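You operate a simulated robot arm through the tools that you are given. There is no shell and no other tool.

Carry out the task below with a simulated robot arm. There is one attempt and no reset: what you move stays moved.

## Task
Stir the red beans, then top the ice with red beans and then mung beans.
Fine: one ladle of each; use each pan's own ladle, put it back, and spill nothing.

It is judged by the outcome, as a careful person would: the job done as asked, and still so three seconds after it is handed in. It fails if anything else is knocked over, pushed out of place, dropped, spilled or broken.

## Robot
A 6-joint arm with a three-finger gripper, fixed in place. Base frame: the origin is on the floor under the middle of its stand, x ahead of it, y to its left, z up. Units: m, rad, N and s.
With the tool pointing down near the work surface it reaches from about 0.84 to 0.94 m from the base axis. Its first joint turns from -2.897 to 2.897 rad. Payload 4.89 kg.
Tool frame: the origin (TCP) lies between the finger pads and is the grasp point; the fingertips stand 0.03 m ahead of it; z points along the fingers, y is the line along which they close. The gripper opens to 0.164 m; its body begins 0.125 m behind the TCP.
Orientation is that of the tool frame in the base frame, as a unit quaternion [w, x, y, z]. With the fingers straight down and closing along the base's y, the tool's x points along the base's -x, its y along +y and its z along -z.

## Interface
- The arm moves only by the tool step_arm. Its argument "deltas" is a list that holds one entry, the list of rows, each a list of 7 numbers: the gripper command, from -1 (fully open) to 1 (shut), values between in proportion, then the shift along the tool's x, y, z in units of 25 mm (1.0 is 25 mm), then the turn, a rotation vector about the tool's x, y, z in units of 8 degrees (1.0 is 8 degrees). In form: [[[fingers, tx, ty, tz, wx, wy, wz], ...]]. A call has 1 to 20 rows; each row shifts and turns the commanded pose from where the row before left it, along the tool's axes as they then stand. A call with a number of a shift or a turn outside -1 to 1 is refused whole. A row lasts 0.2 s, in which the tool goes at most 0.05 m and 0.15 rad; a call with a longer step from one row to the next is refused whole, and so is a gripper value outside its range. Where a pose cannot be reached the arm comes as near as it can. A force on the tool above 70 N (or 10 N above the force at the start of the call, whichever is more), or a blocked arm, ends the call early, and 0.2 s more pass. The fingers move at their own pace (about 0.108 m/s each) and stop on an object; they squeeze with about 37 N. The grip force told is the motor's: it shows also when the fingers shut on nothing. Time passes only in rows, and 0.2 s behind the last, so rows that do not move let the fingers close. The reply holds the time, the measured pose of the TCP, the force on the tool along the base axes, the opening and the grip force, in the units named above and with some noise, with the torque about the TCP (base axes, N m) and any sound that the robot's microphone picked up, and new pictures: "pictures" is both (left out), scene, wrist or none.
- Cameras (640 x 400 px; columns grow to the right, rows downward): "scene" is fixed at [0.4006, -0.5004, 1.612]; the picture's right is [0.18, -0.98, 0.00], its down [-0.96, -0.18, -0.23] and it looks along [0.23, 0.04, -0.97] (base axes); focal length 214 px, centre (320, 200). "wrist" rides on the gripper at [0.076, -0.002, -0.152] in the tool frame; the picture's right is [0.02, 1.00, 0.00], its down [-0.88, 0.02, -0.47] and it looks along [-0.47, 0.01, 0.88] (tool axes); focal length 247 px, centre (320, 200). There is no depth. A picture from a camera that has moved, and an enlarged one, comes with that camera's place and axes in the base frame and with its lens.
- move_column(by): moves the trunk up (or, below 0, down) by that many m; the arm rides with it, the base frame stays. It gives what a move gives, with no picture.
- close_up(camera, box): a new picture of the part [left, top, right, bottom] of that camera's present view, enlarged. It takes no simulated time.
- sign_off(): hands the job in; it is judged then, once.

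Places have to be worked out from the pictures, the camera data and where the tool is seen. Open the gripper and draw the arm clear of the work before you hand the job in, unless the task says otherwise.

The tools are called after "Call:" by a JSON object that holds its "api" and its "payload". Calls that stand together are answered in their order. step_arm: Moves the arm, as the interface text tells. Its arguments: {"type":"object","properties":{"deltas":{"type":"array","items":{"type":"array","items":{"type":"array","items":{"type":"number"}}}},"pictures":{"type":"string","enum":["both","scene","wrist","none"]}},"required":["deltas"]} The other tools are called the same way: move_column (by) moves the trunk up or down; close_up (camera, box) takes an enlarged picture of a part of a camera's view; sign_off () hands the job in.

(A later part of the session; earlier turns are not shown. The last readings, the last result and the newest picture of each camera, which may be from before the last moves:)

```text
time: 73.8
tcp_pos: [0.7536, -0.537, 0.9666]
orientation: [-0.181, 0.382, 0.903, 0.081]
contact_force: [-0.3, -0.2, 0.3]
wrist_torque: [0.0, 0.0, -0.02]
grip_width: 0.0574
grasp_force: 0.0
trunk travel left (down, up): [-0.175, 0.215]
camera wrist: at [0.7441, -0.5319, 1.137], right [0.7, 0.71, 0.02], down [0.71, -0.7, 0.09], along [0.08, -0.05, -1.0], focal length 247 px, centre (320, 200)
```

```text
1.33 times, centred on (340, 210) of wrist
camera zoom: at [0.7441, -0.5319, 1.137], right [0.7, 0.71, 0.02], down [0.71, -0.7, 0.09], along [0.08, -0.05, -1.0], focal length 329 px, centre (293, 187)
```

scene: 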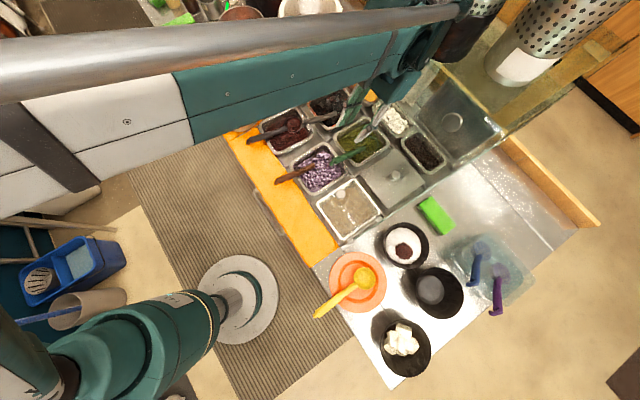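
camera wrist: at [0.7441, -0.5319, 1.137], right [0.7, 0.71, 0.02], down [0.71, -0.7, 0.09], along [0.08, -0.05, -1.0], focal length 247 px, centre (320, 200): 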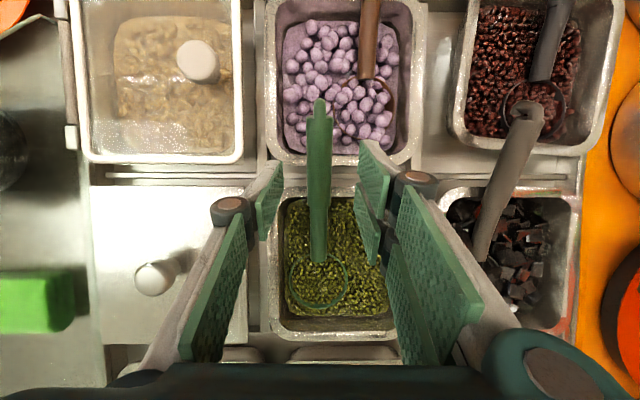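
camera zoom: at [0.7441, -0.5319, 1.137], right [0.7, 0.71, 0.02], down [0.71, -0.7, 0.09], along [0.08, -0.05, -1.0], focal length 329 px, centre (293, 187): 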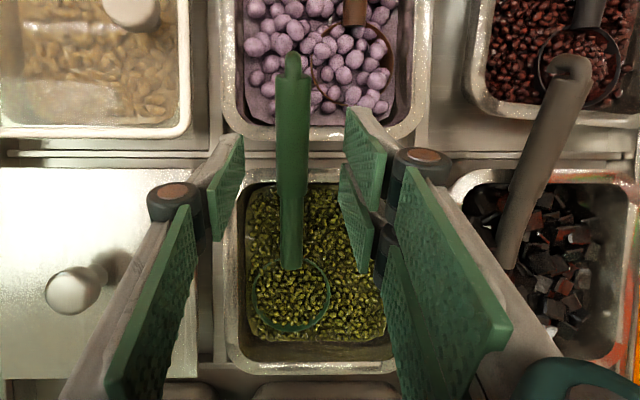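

Handle is centered on the approach line (column ≈319). Descending to straddle it.

Call:
{"api": "step_arm", "payload": {"deltas": [[[0.3, 0, 0, 0.5, 0, 0, 0], [0.3, 0, 0, 0.5, 0, 0, 0], [0.3, 0, 0, 0.5, 0, 0, 0], [0.3, 0, 0, 0.4, 0, 0, 0], [0.3, 0, 0, 0.35, 0, 0, 0], [0.3, 0, 0, 0, 0, 0, 0]]], "pictures": "wrist"}}

Call:
{"api": "close_up", "payload": {"camera": "wrist", "box": [180, 60, 500, 360]}}

```text
time: 75.2
tcp_pos: [0.7379, -0.5201, 0.9143]
orientation: [-0.181, 0.382, 0.903, 0.081]
contact_force: [-0.2, -1.5, -0.3]
wrist_torque: [-0.01, 0.0, 0.0]
grip_width: 0.0573
grasp_force: 0.1
trunk travel left (down, up): [-0.175, 0.215]
camera wrist: at [0.728, -0.5148, 1.0848], right [0.7, 0.71, 0.02], down [0.71, -0.7, 0.09], along [0.08, -0.05, -1.0], focal length 247 px, centre (320, 200)
```

wrist: 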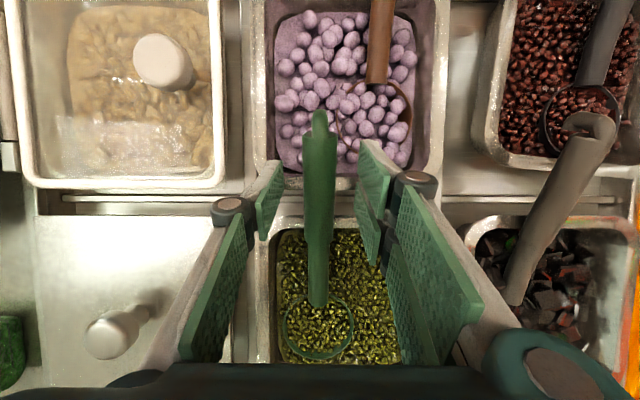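

```text
1.33 times, centred on (340, 210) of wrist
camera zoom: at [0.728, -0.5148, 1.0848], right [0.7, 0.71, 0.02], down [0.71, -0.7, 0.09], along [0.08, -0.05, -1.0], focal length 329 px, centre (293, 187)
```

zoom: 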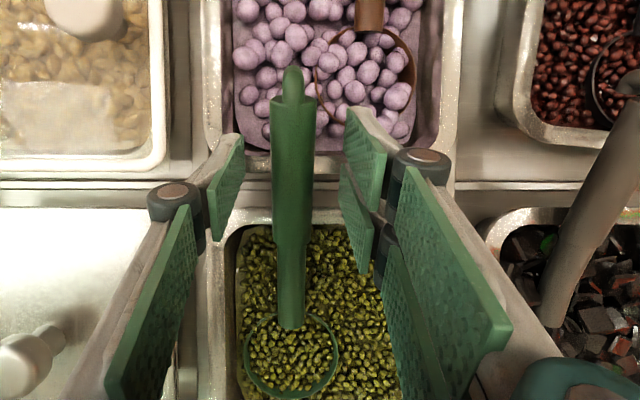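

Positioned well; easing 5 mm deeper and closing on the green handle.

Call:
{"api": "step_arm", "payload": {"deltas": [[[0.3, 0, 0, 0.2, 0, 0, 0], [0.5, 0, 0, 0, 0, 0, 0], [0.8, 0, 0, 0, 0, 0, 0], [1, 0, 0, 0, 0, 0, 0], [1, 0, 0, 0, 0, 0, 0], [1, 0, 0, 0, 0, 0, 0]]]}}

Call:
{"api": "close_up", "payload": {"camera": "wrist", "box": [180, 60, 500, 360]}}

Call:
{"api": "close_up", "payload": {"camera": "scene", "box": [280, 80, 410, 190]}}

```text
time: 76.6
tcp_pos: [0.7354, -0.519, 0.9106]
orientation: [-0.181, 0.381, 0.903, 0.081]
contact_force: [0.4, 0.0, -0.2]
wrist_torque: [0.08, 0.02, 0.0]
grip_width: 0.0224
grasp_force: 37.2
trunk travel left (down, up): [-0.175, 0.215]
camera wrist: at [0.7263, -0.5137, 1.0806], right [0.7, 0.71, 0.02], down [0.71, -0.7, 0.09], along [0.08, -0.05, -1.0], focal length 247 px, centre (320, 200)
```

scene: 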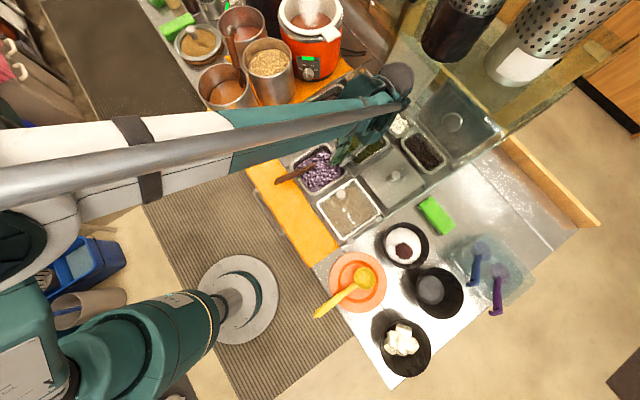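
wrist: 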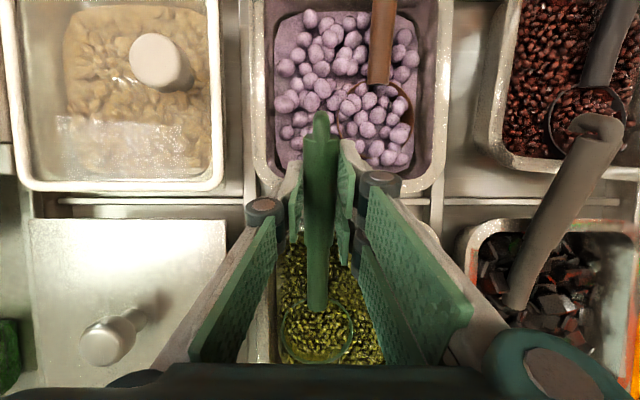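

```text
1.33 times, centred on (340, 210) of wrist
camera zoom: at [0.7263, -0.5137, 1.0806], right [0.7, 0.71, 0.02], down [0.71, -0.7, 0.09], along [0.08, -0.05, -1.0], focal length 329 px, centre (293, 187)
```

zoom: 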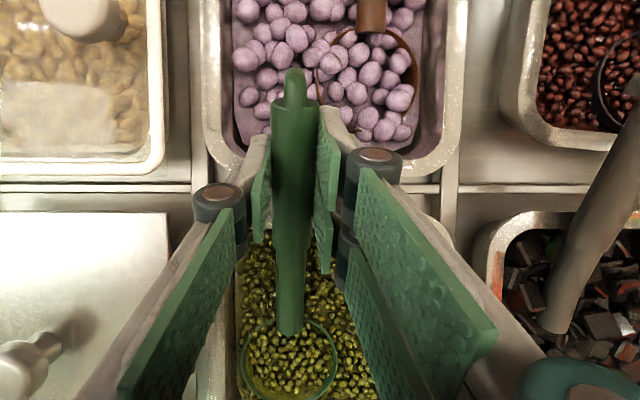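

```text
3.64 times, centred on (345, 135) of scene
camera zoom: at [0.4006, -0.5004, 1.612], right [0.18, -0.98, 0.0], down [-0.96, -0.18, -0.23], along [0.23, 0.04, -0.97], focal length 780 px, centre (229, 436)
```

zoom: 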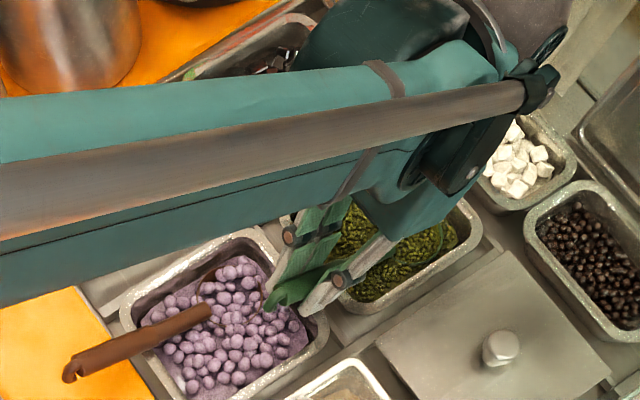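

Firm grip on the green ladle (0.0224 m). Dipping the cup a bit deeper away from the left wall, then starting the level lift.

Call:
{"api": "step_arm", "payload": {"deltas": [[[1, 0.093, 0, -0.221, 0, 0.35, 0], [1, 0.047, 0.32, -0.11, 0, 0.3, 0], [1, 0.02, 0.28, -0.05, 0, 0.25, 0], [1, 0, 0, 0, 0, 0, 0], [1, 0.155, 0, -0.369, 0, -0.3, 0], [1, 0.155, 0, -0.369, 0, -0.3, 0], [1, 0.155, 0, -0.369, 0, -0.3, 0], [1, 0, 0, 0, 0, 0, 0]]], "pictures": "wrist"}}

Call:
{"api": "close_up", "payload": {"camera": "wrist", "box": [180, 100, 500, 380]}}

```text
time: 78.4
tcp_pos: [0.7491, -0.5062, 0.9512]
orientation: [-0.145, 0.386, 0.908, 0.072]
contact_force: [-1.4, -0.3, -0.6]
wrist_torque: [-0.01, 0.03, 0.02]
grip_width: 0.0224
grasp_force: 37.6
out of reach, approached as far as the arm can: row 3
trunk travel left (down, up): [-0.175, 0.215]
camera wrist: at [0.7285, -0.4929, 1.1193], right [0.71, 0.71, 0.03], down [0.69, -0.7, 0.17], along [0.14, -0.1, -0.99], focal length 247 px, centre (320, 200)
```

wrist: 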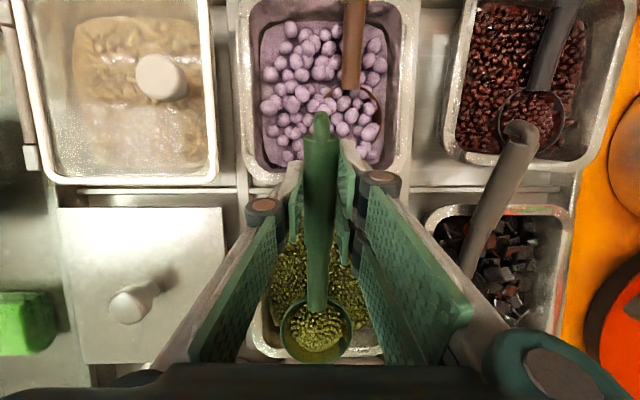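

```text
1.43 times, centred on (340, 240) of wrist
camera zoom: at [0.7285, -0.4929, 1.1193], right [0.71, 0.71, 0.03], down [0.69, -0.7, 0.17], along [0.14, -0.1, -0.99], focal length 353 px, centre (291, 143)
```

zoom: 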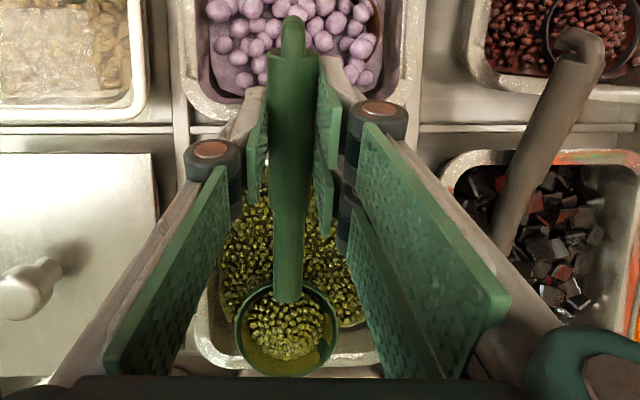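

Call:
{"api": "close_up", "payload": {"camera": "wrist", "box": [260, 270, 380, 370]}}

Call:
{"api": "close_up", "payload": {"camera": "scene", "box": [310, 90, 410, 180]}}

```text
4.00 times, centred on (320, 320) of wrist
camera zoom: at [0.7285, -0.4929, 1.1193], right [0.71, 0.71, 0.03], down [0.69, -0.7, 0.17], along [0.14, -0.1, -0.99], focal length 988 px, centre (320, -280)
```

zoom: 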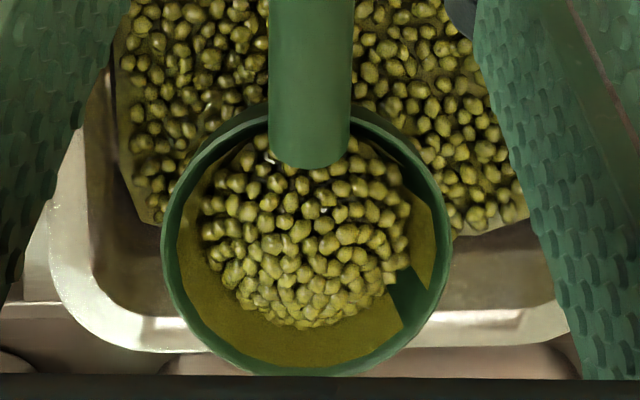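

```text
4.44 times, centred on (360, 135) of scene
camera zoom: at [0.4006, -0.5004, 1.612], right [0.18, -0.98, 0.0], down [-0.96, -0.18, -0.23], along [0.23, 0.04, -0.97], focal length 953 px, centre (142, 489)
```

zoom: 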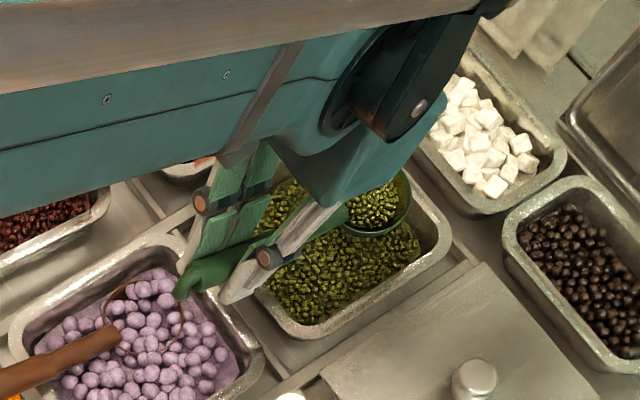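

The cup holds a full, heaped load of mung beans. Lifting straight up over its pan while restoring the level pitch, then drawing back and up to z≈1.22.

Call:
{"api": "step_arm", "payload": {"deltas": [[[1, 0.13, 0.008, -0.38, 0, 0.11, 0], [1, 0.255, 0.015, -0.758, 0, 0.11, 0], [1, 0.255, 0.015, -0.758, 0, 0.11, 0], [1, 0.255, 0.015, -0.758, 0, 0.11, 0], [1, 0.255, 0.015, -0.758, 0, 0.11, 0], [1, 0.13, 0.008, -0.38, 0, 0, 0], [1, 0.3, -0.24, -0.3, 0, 0, 0], [1, 0.534, -0.427, -0.513, 0, 0, 0], [1, 0.534, -0.427, -0.513, 0, 0, 0], [1, 0.534, -0.427, -0.513, 0, 0, 0], [1, 0.534, -0.427, -0.513, 0, 0, 0], [1, 0.534, -0.427, -0.513, 0, 0, 0], [1, 0.534, -0.427, -0.513, 0, 0, 0], [1, 0.534, -0.427, -0.513, 0, 0, 0], [1, 0.534, -0.427, -0.513, 0, 0, 0], [1, 0.534, -0.427, -0.513, 0, 0, 0], [1, 0.2, -0.16, -0.2, 0, 0, 0], [1, 0, 0, 0, 0, 0, 0]]]}}

Call:
{"api": "close_up", "payload": {"camera": "wrist", "box": [260, 270, 380, 370]}}

Call:
{"api": "close_up", "payload": {"camera": "scene", "box": [280, 80, 480, 230]}}

```text
time: 82.2
tcp_pos: [0.6224, -0.5322, 1.2178]
orientation: [-0.18, 0.382, 0.902, 0.086]
contact_force: [-0.1, 0.7, -0.7]
wrist_torque: [0.04, -0.03, 0.03]
grip_width: 0.0226
grasp_force: 37.4
trunk travel left (down, up): [-0.175, 0.215]
camera wrist: at [0.6104, -0.5289, 1.3888], right [0.71, 0.71, 0.03], down [0.7, -0.71, 0.09], along [0.09, -0.05, -1.0], focal length 247 px, centre (320, 200)
```

scene: 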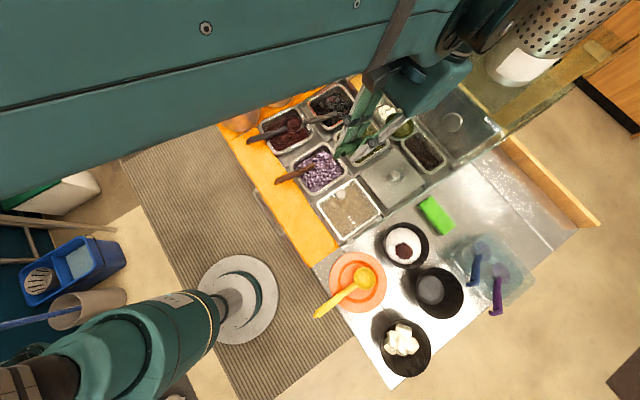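
wrist: 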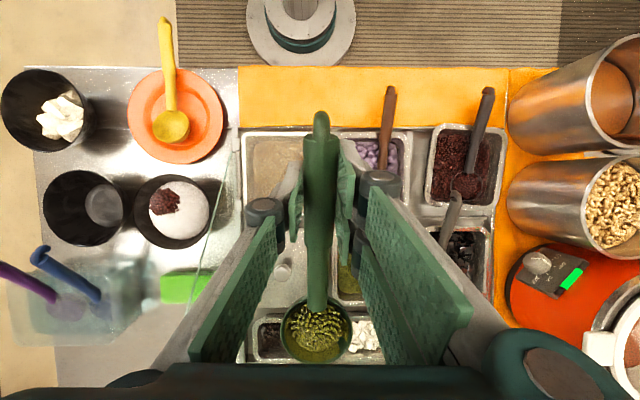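

```text
4.00 times, centred on (320, 320) of wrist
camera zoom: at [0.6104, -0.5289, 1.3888], right [0.71, 0.71, 0.03], down [0.7, -0.71, 0.09], along [0.09, -0.05, -1.0], focal length 988 px, centre (320, -280)
```

zoom: 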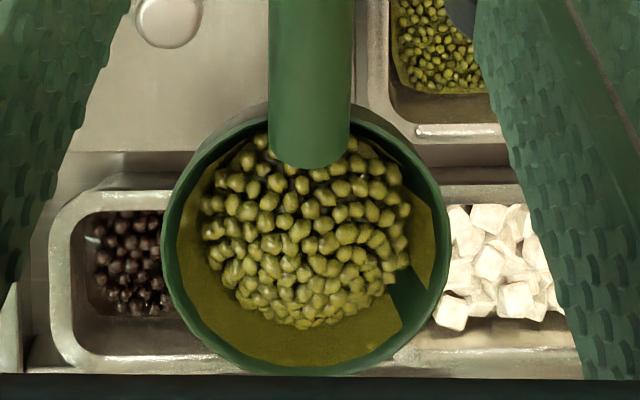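

```text
2.67 times, centred on (380, 155) of scene
camera zoom: at [0.4006, -0.5004, 1.612], right [0.18, -0.98, 0.0], down [-0.96, -0.18, -0.23], along [0.23, 0.04, -0.97], focal length 572 px, centre (160, 320)
```

zoom: 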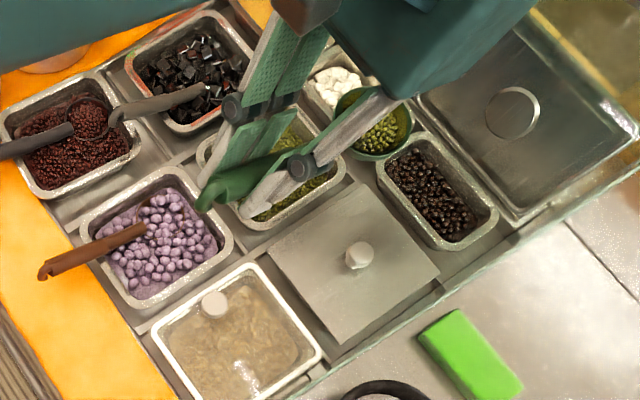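

Load is level and steady at z≈1.22. Crossing over the low part of the glass divider with about 4–5 cm of clearance under the cup.

Call:
{"api": "step_arm", "payload": {"deltas": [[[1, 0.09, -0.4, -0.1, 0, 0, 0], [1, 0.11, -0.8, -0.057, 0, 0, 0], [1, 0.11, -0.85, -0.057, 0, 0, 0], [1, 0.11, -0.85, -0.057, 0, 0, 0], [1, 0.11, -0.85, -0.057, 0, 0, 0], [1, 0.11, -0.85, -0.057, 0, 0, 0], [1, 0.11, -0.85, -0.057, 0, 0, 0], [1, 0.11, -0.85, -0.057, 0, 0, 0], [1, 0.08, -0.85, 0.017, 0, 0, 0], [1, 0.08, -0.85, 0.017, 0, 0, 0], [1, 0.08, -0.85, 0.017, 0, 0, 0], [1, 0.05, -0.5, 0.01, 0, 0, 0], [1, 0, 0, 0, 0, 0, 0]]]}}

```text
time: 85.0
tcp_pos: [0.4362, -0.6784, 1.2329]
orientation: [-0.179, 0.384, 0.902, 0.087]
contact_force: [-0.2, -0.9, -0.6]
wrist_torque: [0.09, 0.06, -0.02]
grip_width: 0.0223
grasp_force: 37.2
trunk travel left (down, up): [-0.175, 0.215]
camera wrist: at [0.4267, -0.6736, 1.4036], right [0.71, 0.71, 0.03], down [0.7, -0.71, 0.09], along [0.09, -0.05, -1.0], focal length 247 px, centre (320, 200)
```

scene: 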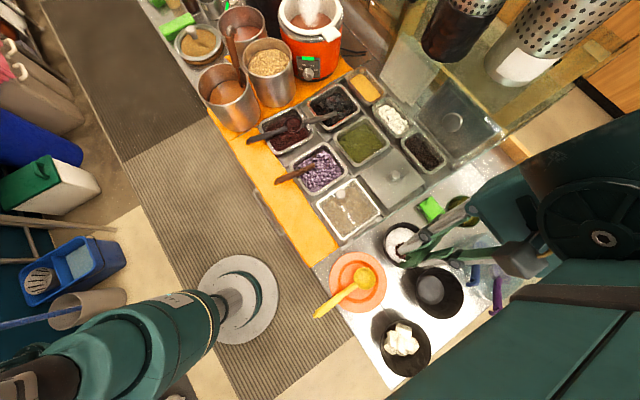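
wrist: 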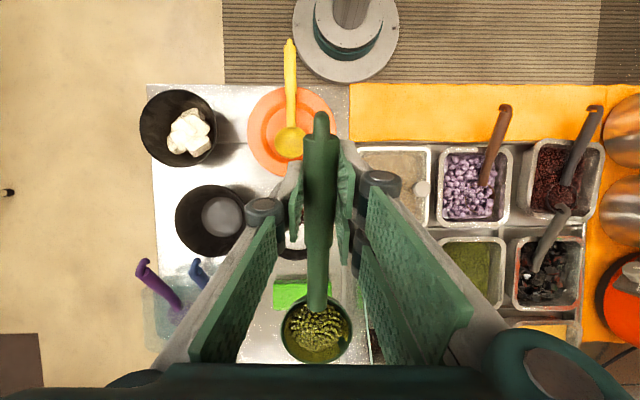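

Clear of the glass with the load intact. Now swinging the handle counter-clockwise to the same pouring side as before, over the prep counter.

Call:
{"api": "step_arm", "payload": {"deltas": [[[1, -0.1, -0.27, -0.05, 0.122, 0.006, -0.287], [1, -0.18, -0.545, -0.09, 0.244, 0.011, -0.574], [1, -0.13, -0.557, -0.066, 0.244, 0.011, -0.574], [1, -0.086, -0.569, -0.047, 0.244, 0.011, -0.574], [1, -0.04, -0.577, -0.028, 0.244, 0.011, -0.574], [1, 0.005, -0.577, -0.009, 0.244, 0.011, -0.574], [1, 0.052, -0.574, 0.011, 0.244, 0.011, -0.574], [1, 0.098, -0.57, 0.031, 0.244, 0.011, -0.574], [1, 0.143, -0.559, 0.05, 0.244, 0.011, -0.574], [1, 0.186, -0.54, 0.069, 0.244, 0.011, -0.574], [1, 0.23, -0.522, 0.088, 0.244, 0.011, -0.574], [1, 0.271, -0.5, 0.106, 0.244, 0.011, -0.574], [1, 0.309, -0.471, 0.122, 0.244, 0.011, -0.574], [1, 0.345, -0.44, 0.138, 0.244, 0.011, -0.574], [1, 0.18, -0.22, 0.07, 0.122, 0.006, -0.287], [1, 0, 0, 0, 0, 0, 0]]]}}

Call:
{"api": "close_up", "payload": {"camera": "wrist", "box": [230, 220, 430, 370]}}

```text
time: 88.4
tcp_pos: [0.3576, -0.864, 1.2342]
orientation: [-0.196, -0.203, 0.959, -0.032]
contact_force: [-0.8, 1.1, -1.5]
wrist_torque: [-0.05, 0.08, -0.03]
grip_width: 0.0225
grasp_force: 37.3
trunk travel left (down, up): [-0.175, 0.215]
camera wrist: at [0.3493, -0.8721, 1.4052], right [-0.42, 0.91, 0.03], down [0.9, 0.42, 0.09], along [0.07, 0.06, -1.0], focal length 247 px, centre (320, 200)
```

scene: 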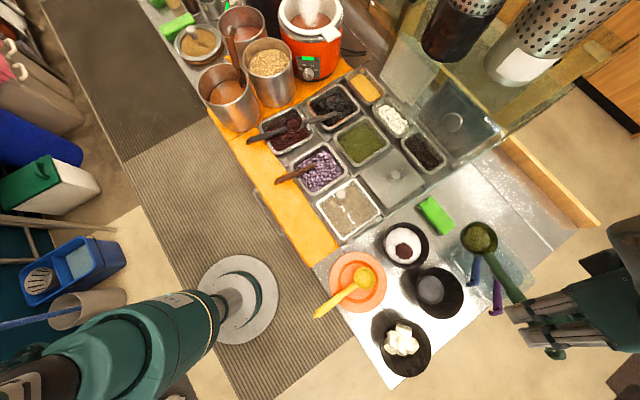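
wrist: 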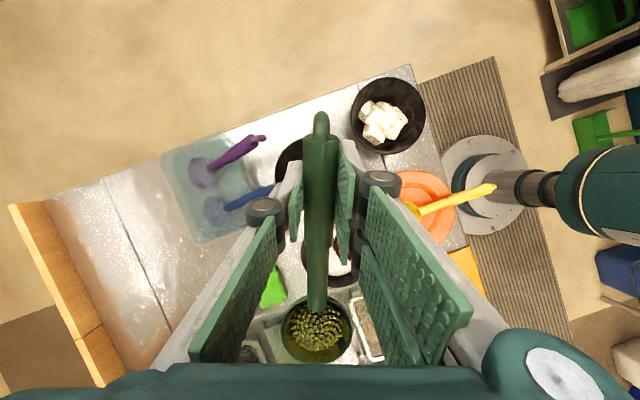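

```text
2.67 times, centred on (330, 295) of wrist
camera zoom: at [0.3493, -0.8721, 1.4052], right [-0.42, 0.91, 0.03], down [0.9, 0.42, 0.09], along [0.07, 0.06, -1.0], focal length 659 px, centre (293, -53)
```

zoom: 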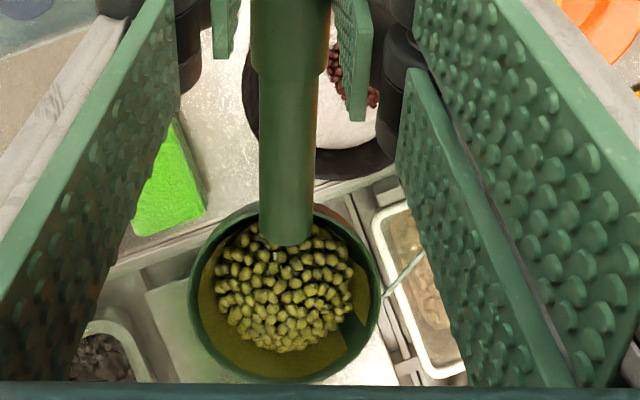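

At the pouring side with the load steady. I'm lowering straight down about 19 cm to the same pouring height used for the red beans.

Call:
{"api": "step_arm", "payload": {"deltas": [[[1, -0.2, -0.01, 0.45, 0, 0, 0], [1, -0.296, -0.014, 0.7, 0, 0, 0], [1, -0.296, -0.014, 0.7, 0, 0, 0], [1, -0.296, -0.014, 0.7, 0, 0, 0], [1, -0.296, -0.014, 0.7, 0, 0, 0], [1, -0.296, -0.014, 0.7, 0, 0, 0], [1, -0.296, -0.014, 0.7, 0, 0, 0], [1, -0.296, -0.014, 0.7, 0, 0, 0], [1, -0.296, -0.014, 0.7, 0, 0, 0], [1, -0.296, -0.014, 0.7, 0, 0, 0], [1, -0.1, -0.005, 0.22, 0, 0, 0], [1, 0, 0, 0, 0, 0, 0]]]}}

Call:
{"api": "close_up", "payload": {"camera": "wrist", "box": [200, 170, 440, 370]}}

Call:
{"api": "close_up", "payload": {"camera": "scene", "box": [370, 205, 530, 315]}}

```text
time: 91.0
tcp_pos: [0.3572, -0.864, 1.0433]
orientation: [-0.196, -0.203, 0.959, -0.033]
contact_force: [0.3, 0.0, -1.1]
wrist_torque: [-0.01, 0.09, 0.0]
grip_width: 0.0223
grasp_force: 37.2
trunk travel left (down, up): [-0.175, 0.215]
camera wrist: at [0.3496, -0.8727, 1.215], right [-0.42, 0.91, 0.03], down [0.9, 0.42, 0.09], along [0.07, 0.06, -1.0], focal length 247 px, centre (320, 200)
```

scene: 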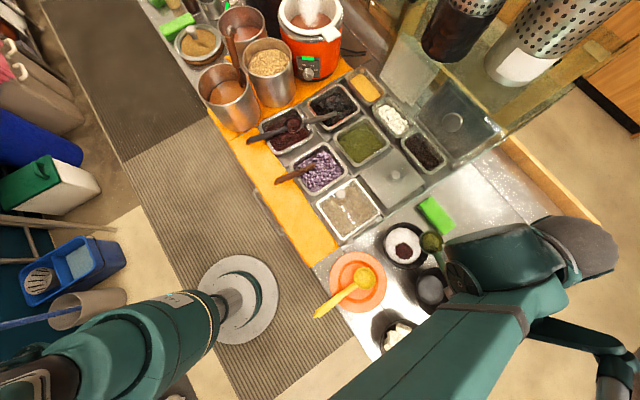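
wrist: 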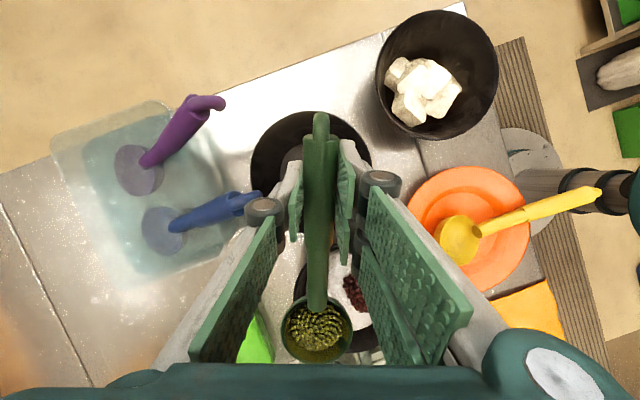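

```text
2.00 times, centred on (320, 270) of wrist
camera zoom: at [0.3496, -0.8727, 1.215], right [-0.42, 0.91, 0.03], down [0.9, 0.42, 0.09], along [0.07, 0.06, -1.0], focal length 494 px, centre (320, 60)
```

zoom: 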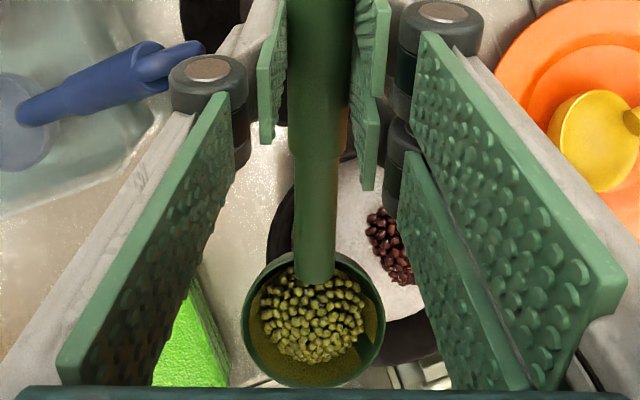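

```text
3.64 times, centred on (450, 260) of scene
camera zoom: at [0.4006, -0.5004, 1.612], right [0.18, -0.98, 0.0], down [-0.96, -0.18, -0.23], along [0.23, 0.04, -0.97], focal length 780 px, centre (-153, -18)
```

zoom: 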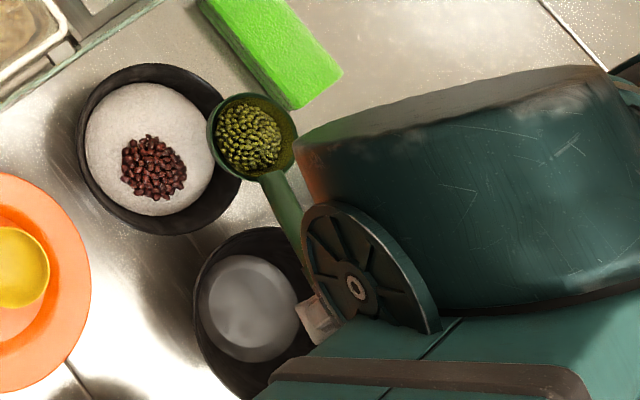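

Lip of the green cup is now over the mound close to the red bean pile. Tipping in 6° steps, pivoting about the lip.

Call:
{"api": "step_arm", "payload": {"deltas": [[[1, 0.056, 0.28, -0.128, 0.692, -0.005, 0.292], [1, 0.056, 0.28, -0.128, 0.692, -0.005, 0.292], [1, 0.056, 0.28, -0.128, 0.692, -0.005, 0.292], [1, 0.056, 0.28, -0.128, 0.692, -0.005, 0.292], [1, 0.056, 0.28, -0.128, 0.692, -0.005, 0.292], [1, 0.056, 0.28, -0.128, 0.692, -0.005, 0.292], [1, 0, 0, 0, 0, 0, 0]]]}}

Call:
{"api": "close_up", "payload": {"camera": "scene", "box": [370, 205, 470, 285]}}

```text
time: 92.6
tcp_pos: [0.3387, -0.8215, 1.0553]
orientation: [-0.123, -0.134, 0.927, -0.328]
contact_force: [-0.1, -0.1, -0.8]
wrist_torque: [-0.03, 0.08, 0.03]
grip_width: 0.0226
grasp_force: 36.9
trunk travel left (down, up): [-0.175, 0.215]
camera wrist: at [0.2892, -0.739, 1.1953], right [-0.35, 0.75, -0.57], down [0.88, 0.46, 0.07], along [0.32, -0.48, -0.82], focal length 247 px, centre (320, 200)
```

scene: 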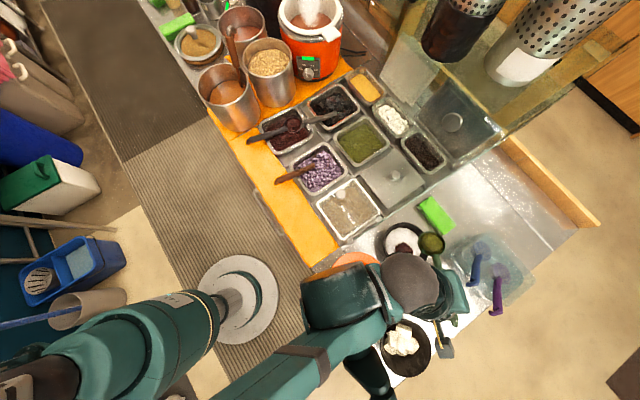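
wrist: 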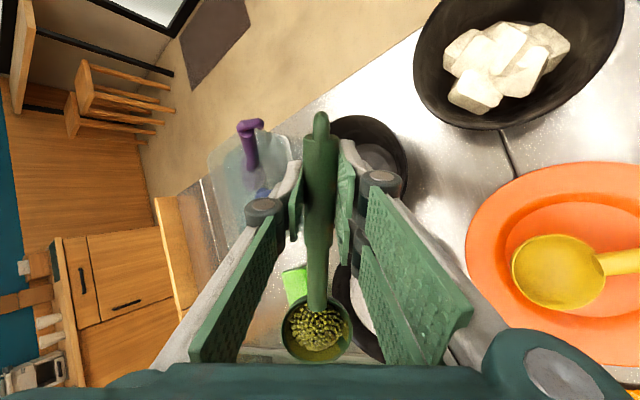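

```text
5.00 times, centred on (420, 245) of scene
camera zoom: at [0.4006, -0.5004, 1.612], right [0.18, -0.98, 0.0], down [-0.96, -0.18, -0.23], along [0.23, 0.04, -0.97], focal length 1072 px, centre (-180, -25)
```

zoom: 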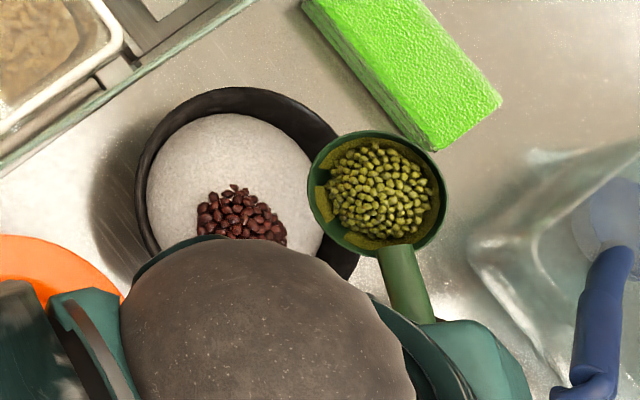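

Nothing has spilled over the lip yet at 36°. The lip is over the mound center; continuing to tip.

Call:
{"api": "step_arm", "payload": {"deltas": [[[1, 0.056, 0.28, -0.128, 0.692, -0.005, 0.292], [1, 0.056, 0.28, -0.128, 0.692, -0.005, 0.292], [1, 0.056, 0.28, -0.128, 0.692, -0.005, 0.292], [1, 0, 0, 0, 0, 0, 0]]]}}

Call:
{"api": "close_up", "payload": {"camera": "scene", "box": [370, 205, 470, 285]}}

Call:
{"api": "close_up", "payload": {"camera": "wrist", "box": [240, 220, 440, 370]}}

```text
time: 93.6
tcp_pos: [0.3315, -0.8029, 1.0487]
orientation: [-0.08, -0.093, 0.876, -0.466]
contact_force: [0.1, -0.3, -1.6]
wrist_torque: [0.0, 0.09, 0.0]
grip_width: 0.0226
grasp_force: 37.0
trunk travel left (down, up): [-0.175, 0.215]
camera wrist: at [0.265, -0.6837, 1.1525], right [-0.26, 0.55, -0.8], down [0.88, 0.48, 0.05], along [0.41, -0.69, -0.6], focal length 247 px, centre (320, 200)
```

scene: 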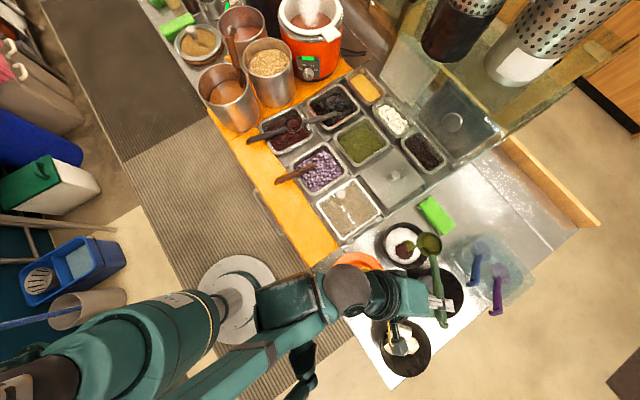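
wrist: 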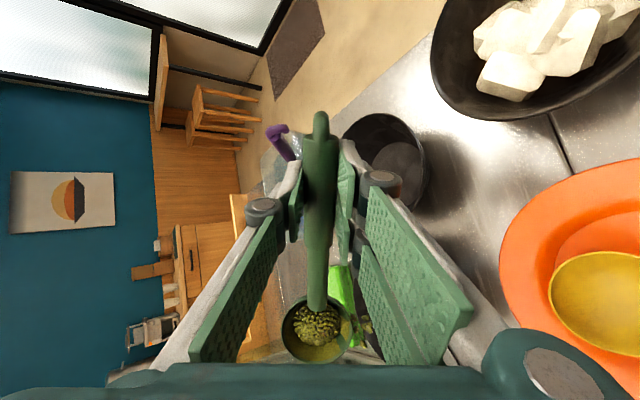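

```text
5.00 times, centred on (420, 245) of scene
camera zoom: at [0.4006, -0.5004, 1.612], right [0.18, -0.98, 0.0], down [-0.96, -0.18, -0.23], along [0.23, 0.04, -0.97], focal length 1072 px, centre (-180, -25)
```

zoom: 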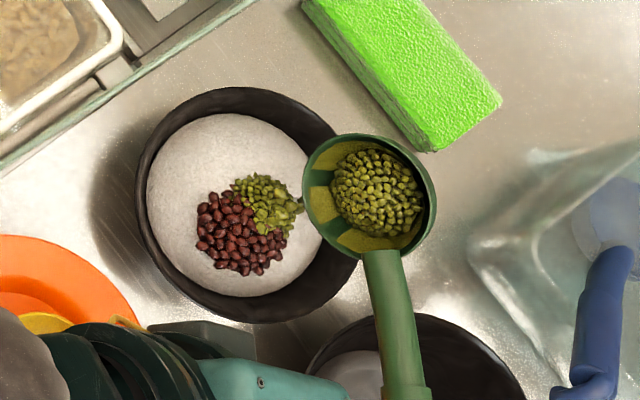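

```text
2.67 times, centred on (340, 295) of wrist
camera zoom: at [0.265, -0.6837, 1.1525], right [-0.26, 0.55, -0.8], down [0.88, 0.48, 0.05], along [0.41, -0.69, -0.6], focal length 659 px, centre (267, -53)
```

zoom: 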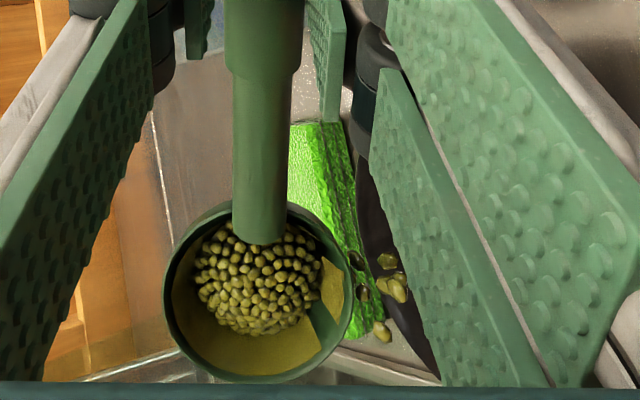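

Mung beans are landing on the mound beside and onto the red beans. Two more steps.

Call:
{"api": "step_arm", "payload": {"deltas": [[[1, 0.056, 0.28, -0.128, 0.692, -0.005, 0.292], [1, 0.056, 0.28, -0.128, 0.692, -0.005, 0.292], [1, 0, 0, 0, 0, 0, 0]]]}}

Call:
{"api": "close_up", "payload": {"camera": "scene", "box": [370, 205, 470, 285]}}

```text
time: 94.4
tcp_pos: [0.3244, -0.7912, 1.042]
orientation: [-0.053, -0.065, 0.83, -0.551]
contact_force: [0.4, 0.2, -1.5]
wrist_torque: [-0.01, 0.08, -0.02]
grip_width: 0.0225
grasp_force: 37.2
trunk travel left (down, up): [-0.175, 0.215]
camera wrist: at [0.2519, -0.6538, 1.1147], right [-0.19, 0.38, -0.9], down [0.87, 0.49, 0.03], along [0.45, -0.78, -0.43], focal length 247 px, centre (320, 200)
```

scene: 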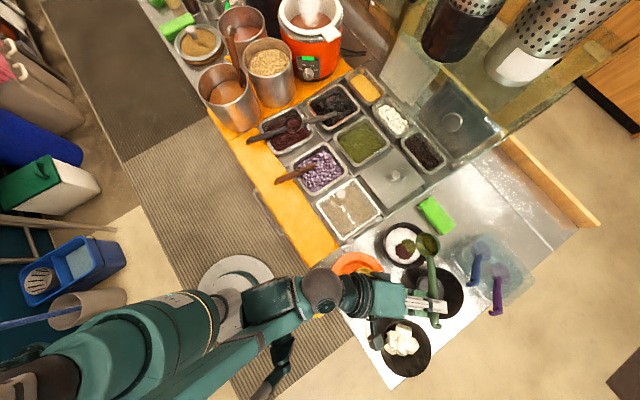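
wrist: 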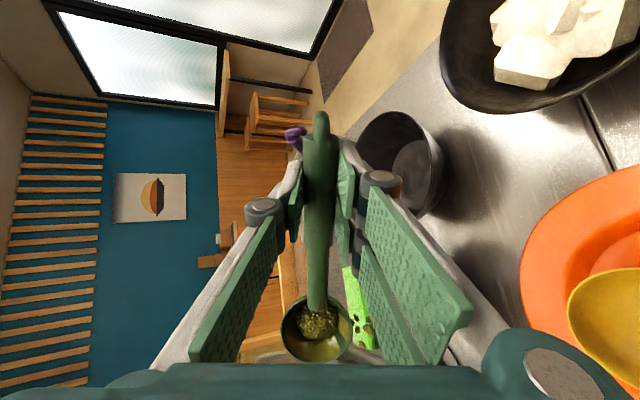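

```text
5.00 times, centred on (420, 245) of scene
camera zoom: at [0.4006, -0.5004, 1.612], right [0.18, -0.98, 0.0], down [-0.96, -0.18, -0.23], along [0.23, 0.04, -0.97], focal length 1072 px, centre (-180, -25)
```

zoom: 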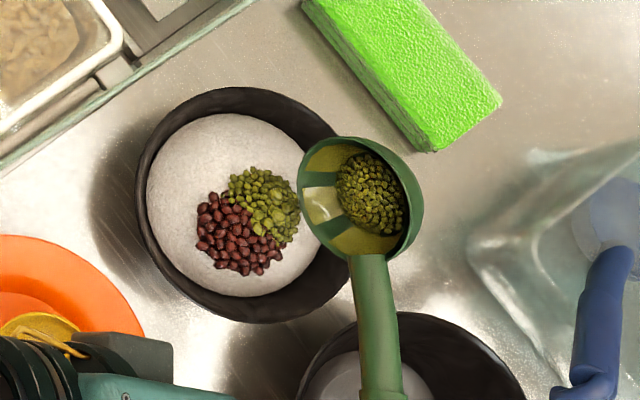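

Still on target. One more 6° step at a time to empty the rest, watching for the reach limit.

Call:
{"api": "step_arm", "payload": {"deltas": [[[1, 0.056, 0.28, -0.128, 0.692, -0.005, 0.292], [1, 0, 0, 0, 0, 0, 0], [1, 0, 0, 0, 0, 0, 0]]]}}

Call:
{"api": "close_up", "payload": {"camera": "scene", "box": [370, 205, 470, 285]}}

```text
time: 95.2
tcp_pos: [0.3212, -0.7837, 1.0361]
orientation: [-0.037, -0.049, 0.804, -0.591]
contact_force: [0.3, -0.4, -1.1]
wrist_torque: [0.02, 0.1, 0.02]
grip_width: 0.0224
grasp_force: 36.9
trunk travel left (down, up): [-0.175, 0.215]
camera wrist: at [0.2463, -0.6421, 1.093], right [-0.15, 0.3, -0.94], down [0.87, 0.49, 0.02], along [0.47, -0.82, -0.33], focal length 247 px, centre (320, 200)
```

scene: 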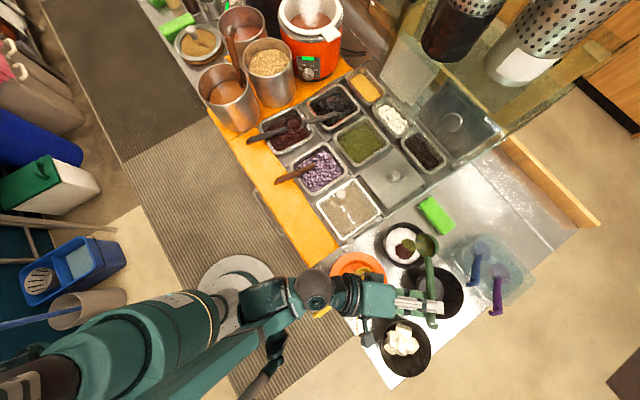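
wrist: 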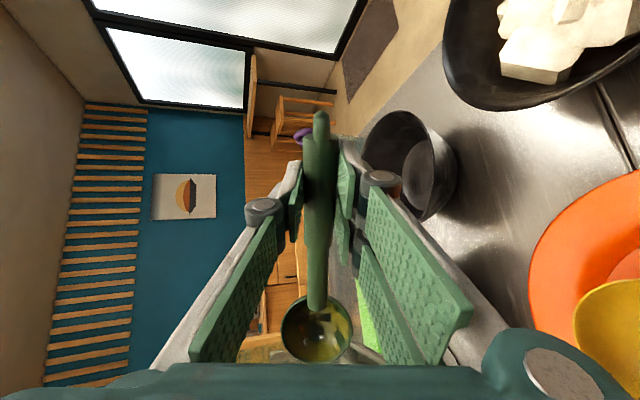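

```text
5.00 times, centred on (420, 245) of scene
camera zoom: at [0.4006, -0.5004, 1.612], right [0.18, -0.98, 0.0], down [-0.96, -0.18, -0.23], along [0.23, 0.04, -0.97], focal length 1072 px, centre (-180, -25)
```

zoom: 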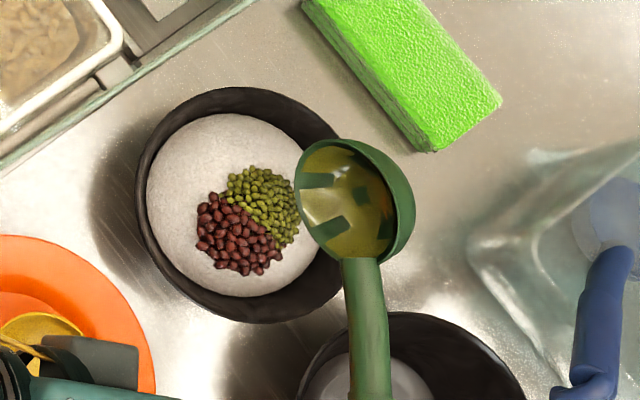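

The green cup has emptied onto the ice. Checking closely around the bowl for any spill before turning upright.

Call:
{"api": "close_up", "payload": {"camera": "scene", "box": [385, 215, 455, 270]}}

Call:
{"api": "close_up", "payload": {"camera": "wrist", "box": [260, 270, 400, 370]}}

```text
7.27 times, centred on (420, 242) of scene
camera zoom: at [0.4006, -0.5004, 1.612], right [0.18, -0.98, 0.0], down [-0.96, -0.18, -0.23], along [0.23, 0.04, -0.97], focal length 1560 px, centre (-407, -109)
```

zoom: 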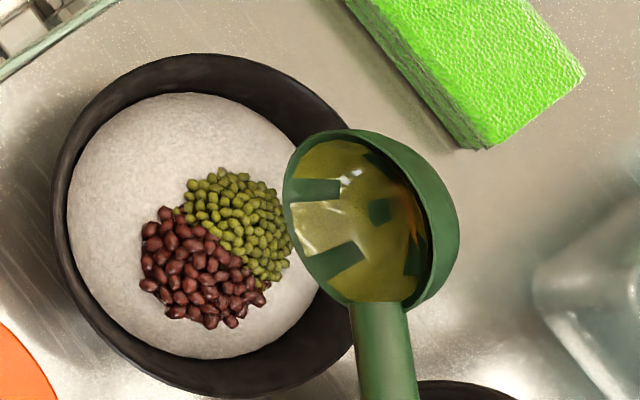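

```text
4.00 times, centred on (330, 320) of wrist
camera zoom: at [0.2463, -0.6421, 1.093], right [-0.15, 0.3, -0.94], down [0.87, 0.49, 0.02], along [0.47, -0.82, -0.33], focal length 988 px, centre (280, -280)
```

zoom: 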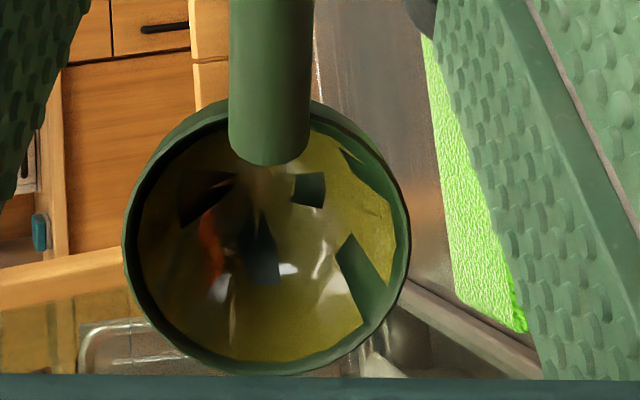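

Ice now has red and mung beans, no spills. Turning the ladle upright along the reverse path.

Call:
{"api": "step_arm", "payload": {"deltas": [[[1, 0, 0, 0, 0, 0, 0], [1, -0.056, -0.28, 0.128, -0.692, 0.005, -0.292], [1, -0.056, -0.28, 0.128, -0.692, 0.005, -0.292], [1, -0.056, -0.28, 0.128, -0.692, 0.005, -0.292], [1, -0.056, -0.28, 0.128, -0.692, 0.005, -0.292], [1, -0.056, -0.28, 0.128, -0.692, 0.005, -0.292], [1, -0.056, -0.28, 0.128, -0.692, 0.005, -0.292], [1, -0.056, -0.28, 0.128, -0.692, 0.005, -0.292], [1, -0.056, -0.28, 0.128, -0.692, 0.005, -0.292], [1, -0.056, -0.28, 0.128, -0.692, 0.005, -0.292], [1, -0.056, -0.28, 0.128, -0.692, 0.005, -0.292], [1, -0.056, -0.28, 0.128, -0.692, 0.005, -0.292], [1, -0.056, -0.28, 0.128, -0.692, 0.005, -0.292], [1, 0, 0, 0, 0, 0, 0]]]}}

```text
time: 98.2
tcp_pos: [0.3569, -0.8636, 1.0541]
orientation: [-0.196, -0.203, 0.959, -0.032]
contact_force: [0.4, -0.3, -0.5]
wrist_torque: [0.07, 0.09, -0.05]
grip_width: 0.0229
grasp_force: 36.6
trunk travel left (down, up): [-0.175, 0.215]
camera wrist: at [0.3487, -0.8726, 1.2244], right [-0.42, 0.91, 0.03], down [0.91, 0.42, 0.09], along [0.07, 0.06, -1.0], focal length 247 px, centre (320, 200)
```

scene: 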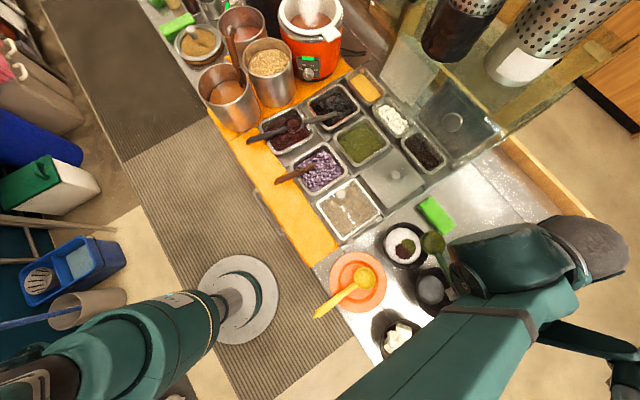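
wrist: 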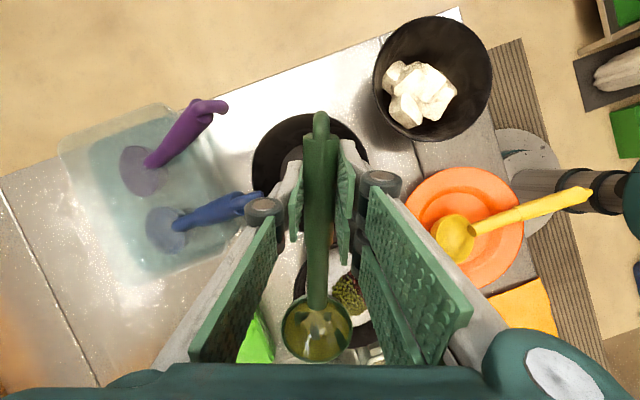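

Upright and clear. Lifting straight up and beginning the reverse swing back toward the pans.

Call:
{"api": "step_arm", "payload": {"deltas": [[[1, 0.15, 0.007, -0.35, 0, 0, 0], [1, 0.296, 0.014, -0.7, 0, 0, 0], [1, 0.296, 0.014, -0.7, 0, 0, 0], [1, 0.296, 0.014, -0.7, 0, 0, 0], [1, 0.296, 0.014, -0.7, 0, 0, 0], [1, 0.296, 0.014, -0.7, 0, 0, 0], [1, 0.296, 0.014, -0.7, 0, 0, 0], [1, 0.296, 0.014, -0.7, 0, 0, 0], [1, 0.296, 0.014, -0.7, 0, 0, 0], [1, 0.296, 0.014, -0.7, 0, 0, 0], [1, -0.399, 0.392, -0.162, -0.244, -0.011, 0.574], [1, -0.363, 0.424, -0.146, -0.244, -0.011, 0.574], [1, -0.327, 0.455, -0.13, -0.244, -0.011, 0.574], [1, -0.291, 0.487, -0.114, -0.244, -0.011, 0.574], [1, -0.251, 0.512, -0.097, -0.244, -0.011, 0.574], [1, -0.208, 0.531, -0.078, -0.244, -0.011, 0.574], [1, -0.164, 0.549, -0.06, -0.244, -0.011, 0.574], [1, -0.121, 0.568, -0.041, -0.244, -0.011, 0.574]]], "pictures": "scene"}}

Call:
{"api": "step_arm", "payload": {"deltas": [[[1, -0.075, 0.572, -0.021, -0.244, -0.011, 0.574], [1, -0.028, 0.575, -0.001, -0.244, -0.011, 0.574], [1, 0.018, 0.579, 0.019, -0.244, -0.011, 0.574], [1, 0.064, 0.575, 0.038, -0.244, -0.011, 0.574], [1, 0.109, 0.563, 0.057, -0.244, -0.011, 0.574], [1, 0.155, 0.551, 0.076, -0.244, -0.011, 0.574], [1, 0, 0, 0, 0, 0, 0]]]}}

```text
time: 102.0
tcp_pos: [0.4038, -0.755, 1.2342]
orientation: [-0.196, 0.137, 0.97, 0.037]
contact_force: [0.3, -0.3, -0.1]
wrist_torque: [0.05, 0.06, 0.03]
grip_width: 0.0226
grasp_force: 36.6
trunk travel left (down, up): [-0.175, 0.215]
```

scene: 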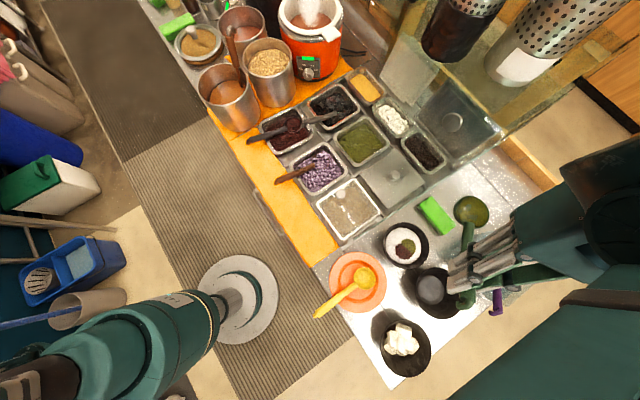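

```text
time: 103.6
tcp_pos: [0.4365, -0.6759, 1.2335]
orientation: [-0.179, 0.384, 0.902, 0.087]
contact_force: [-0.3, 1.6, -1.1]
wrist_torque: [0.0, 0.04, 0.01]
grip_width: 0.0224
grasp_force: 36.9
trunk travel left (down, up): [-0.175, 0.215]
camera wrist: at [0.4264, -0.6719, 1.4047], right [0.71, 0.71, 0.03], down [0.7, -0.71, 0.09], along [0.08, -0.05, -1.0], focal length 247 px, centre (320, 200)
```

scene: 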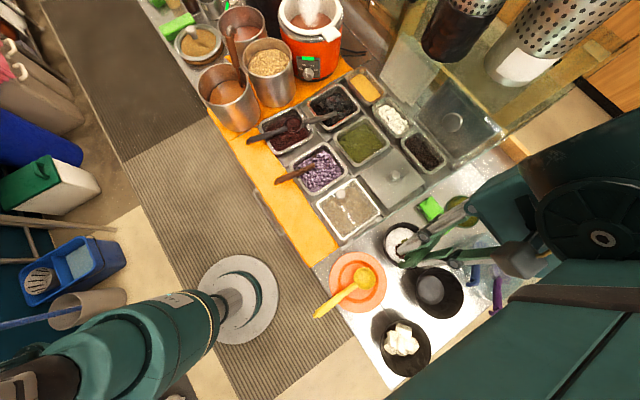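
wrist: 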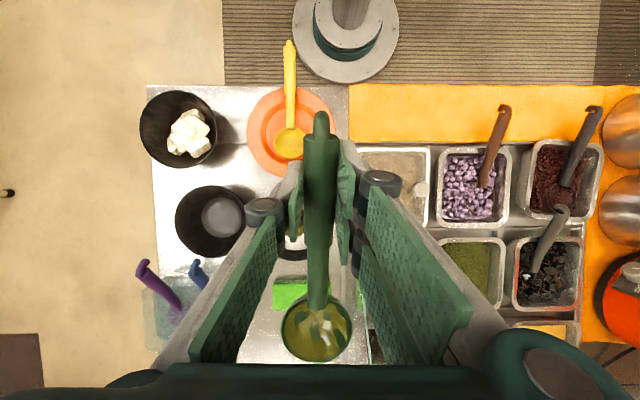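

Retracing over the low part of the divider back to the pan side.

Call:
{"api": "step_arm", "payload": {"deltas": [[[1, -0.05, 0.42, -0.01, 0, 0, 0], [1, -0.09, 0.849, -0.022, 0, 0, 0], [1, -0.09, 0.849, -0.022, 0, 0, 0], [1, -0.09, 0.849, -0.022, 0, 0, 0], [1, -0.09, 0.849, -0.022, 0, 0, 0], [1, -0.09, 0.849, -0.022, 0, 0, 0], [1, -0.09, 0.849, -0.022, 0, 0, 0], [1, -0.09, 0.849, -0.022, 0, 0, 0], [1, -0.09, 0.849, -0.022, 0, 0, 0], [1, -0.09, 0.849, -0.022, 0, 0, 0], [1, -0.09, 0.849, -0.022, 0, 0, 0], [1, -0.04, 0.42, -0.01, 0, 0, 0]]], "pictures": "none"}}

```text
time: 106.2
tcp_pos: [0.624, -0.5331, 1.2358]
orientation: [-0.178, 0.383, 0.902, 0.087]
contact_force: [0.0, 0.6, -0.8]
wrist_torque: [0.05, -0.04, 0.0]
grip_width: 0.0224
grasp_force: 37.1
trunk travel left (down, up): [-0.175, 0.215]
```

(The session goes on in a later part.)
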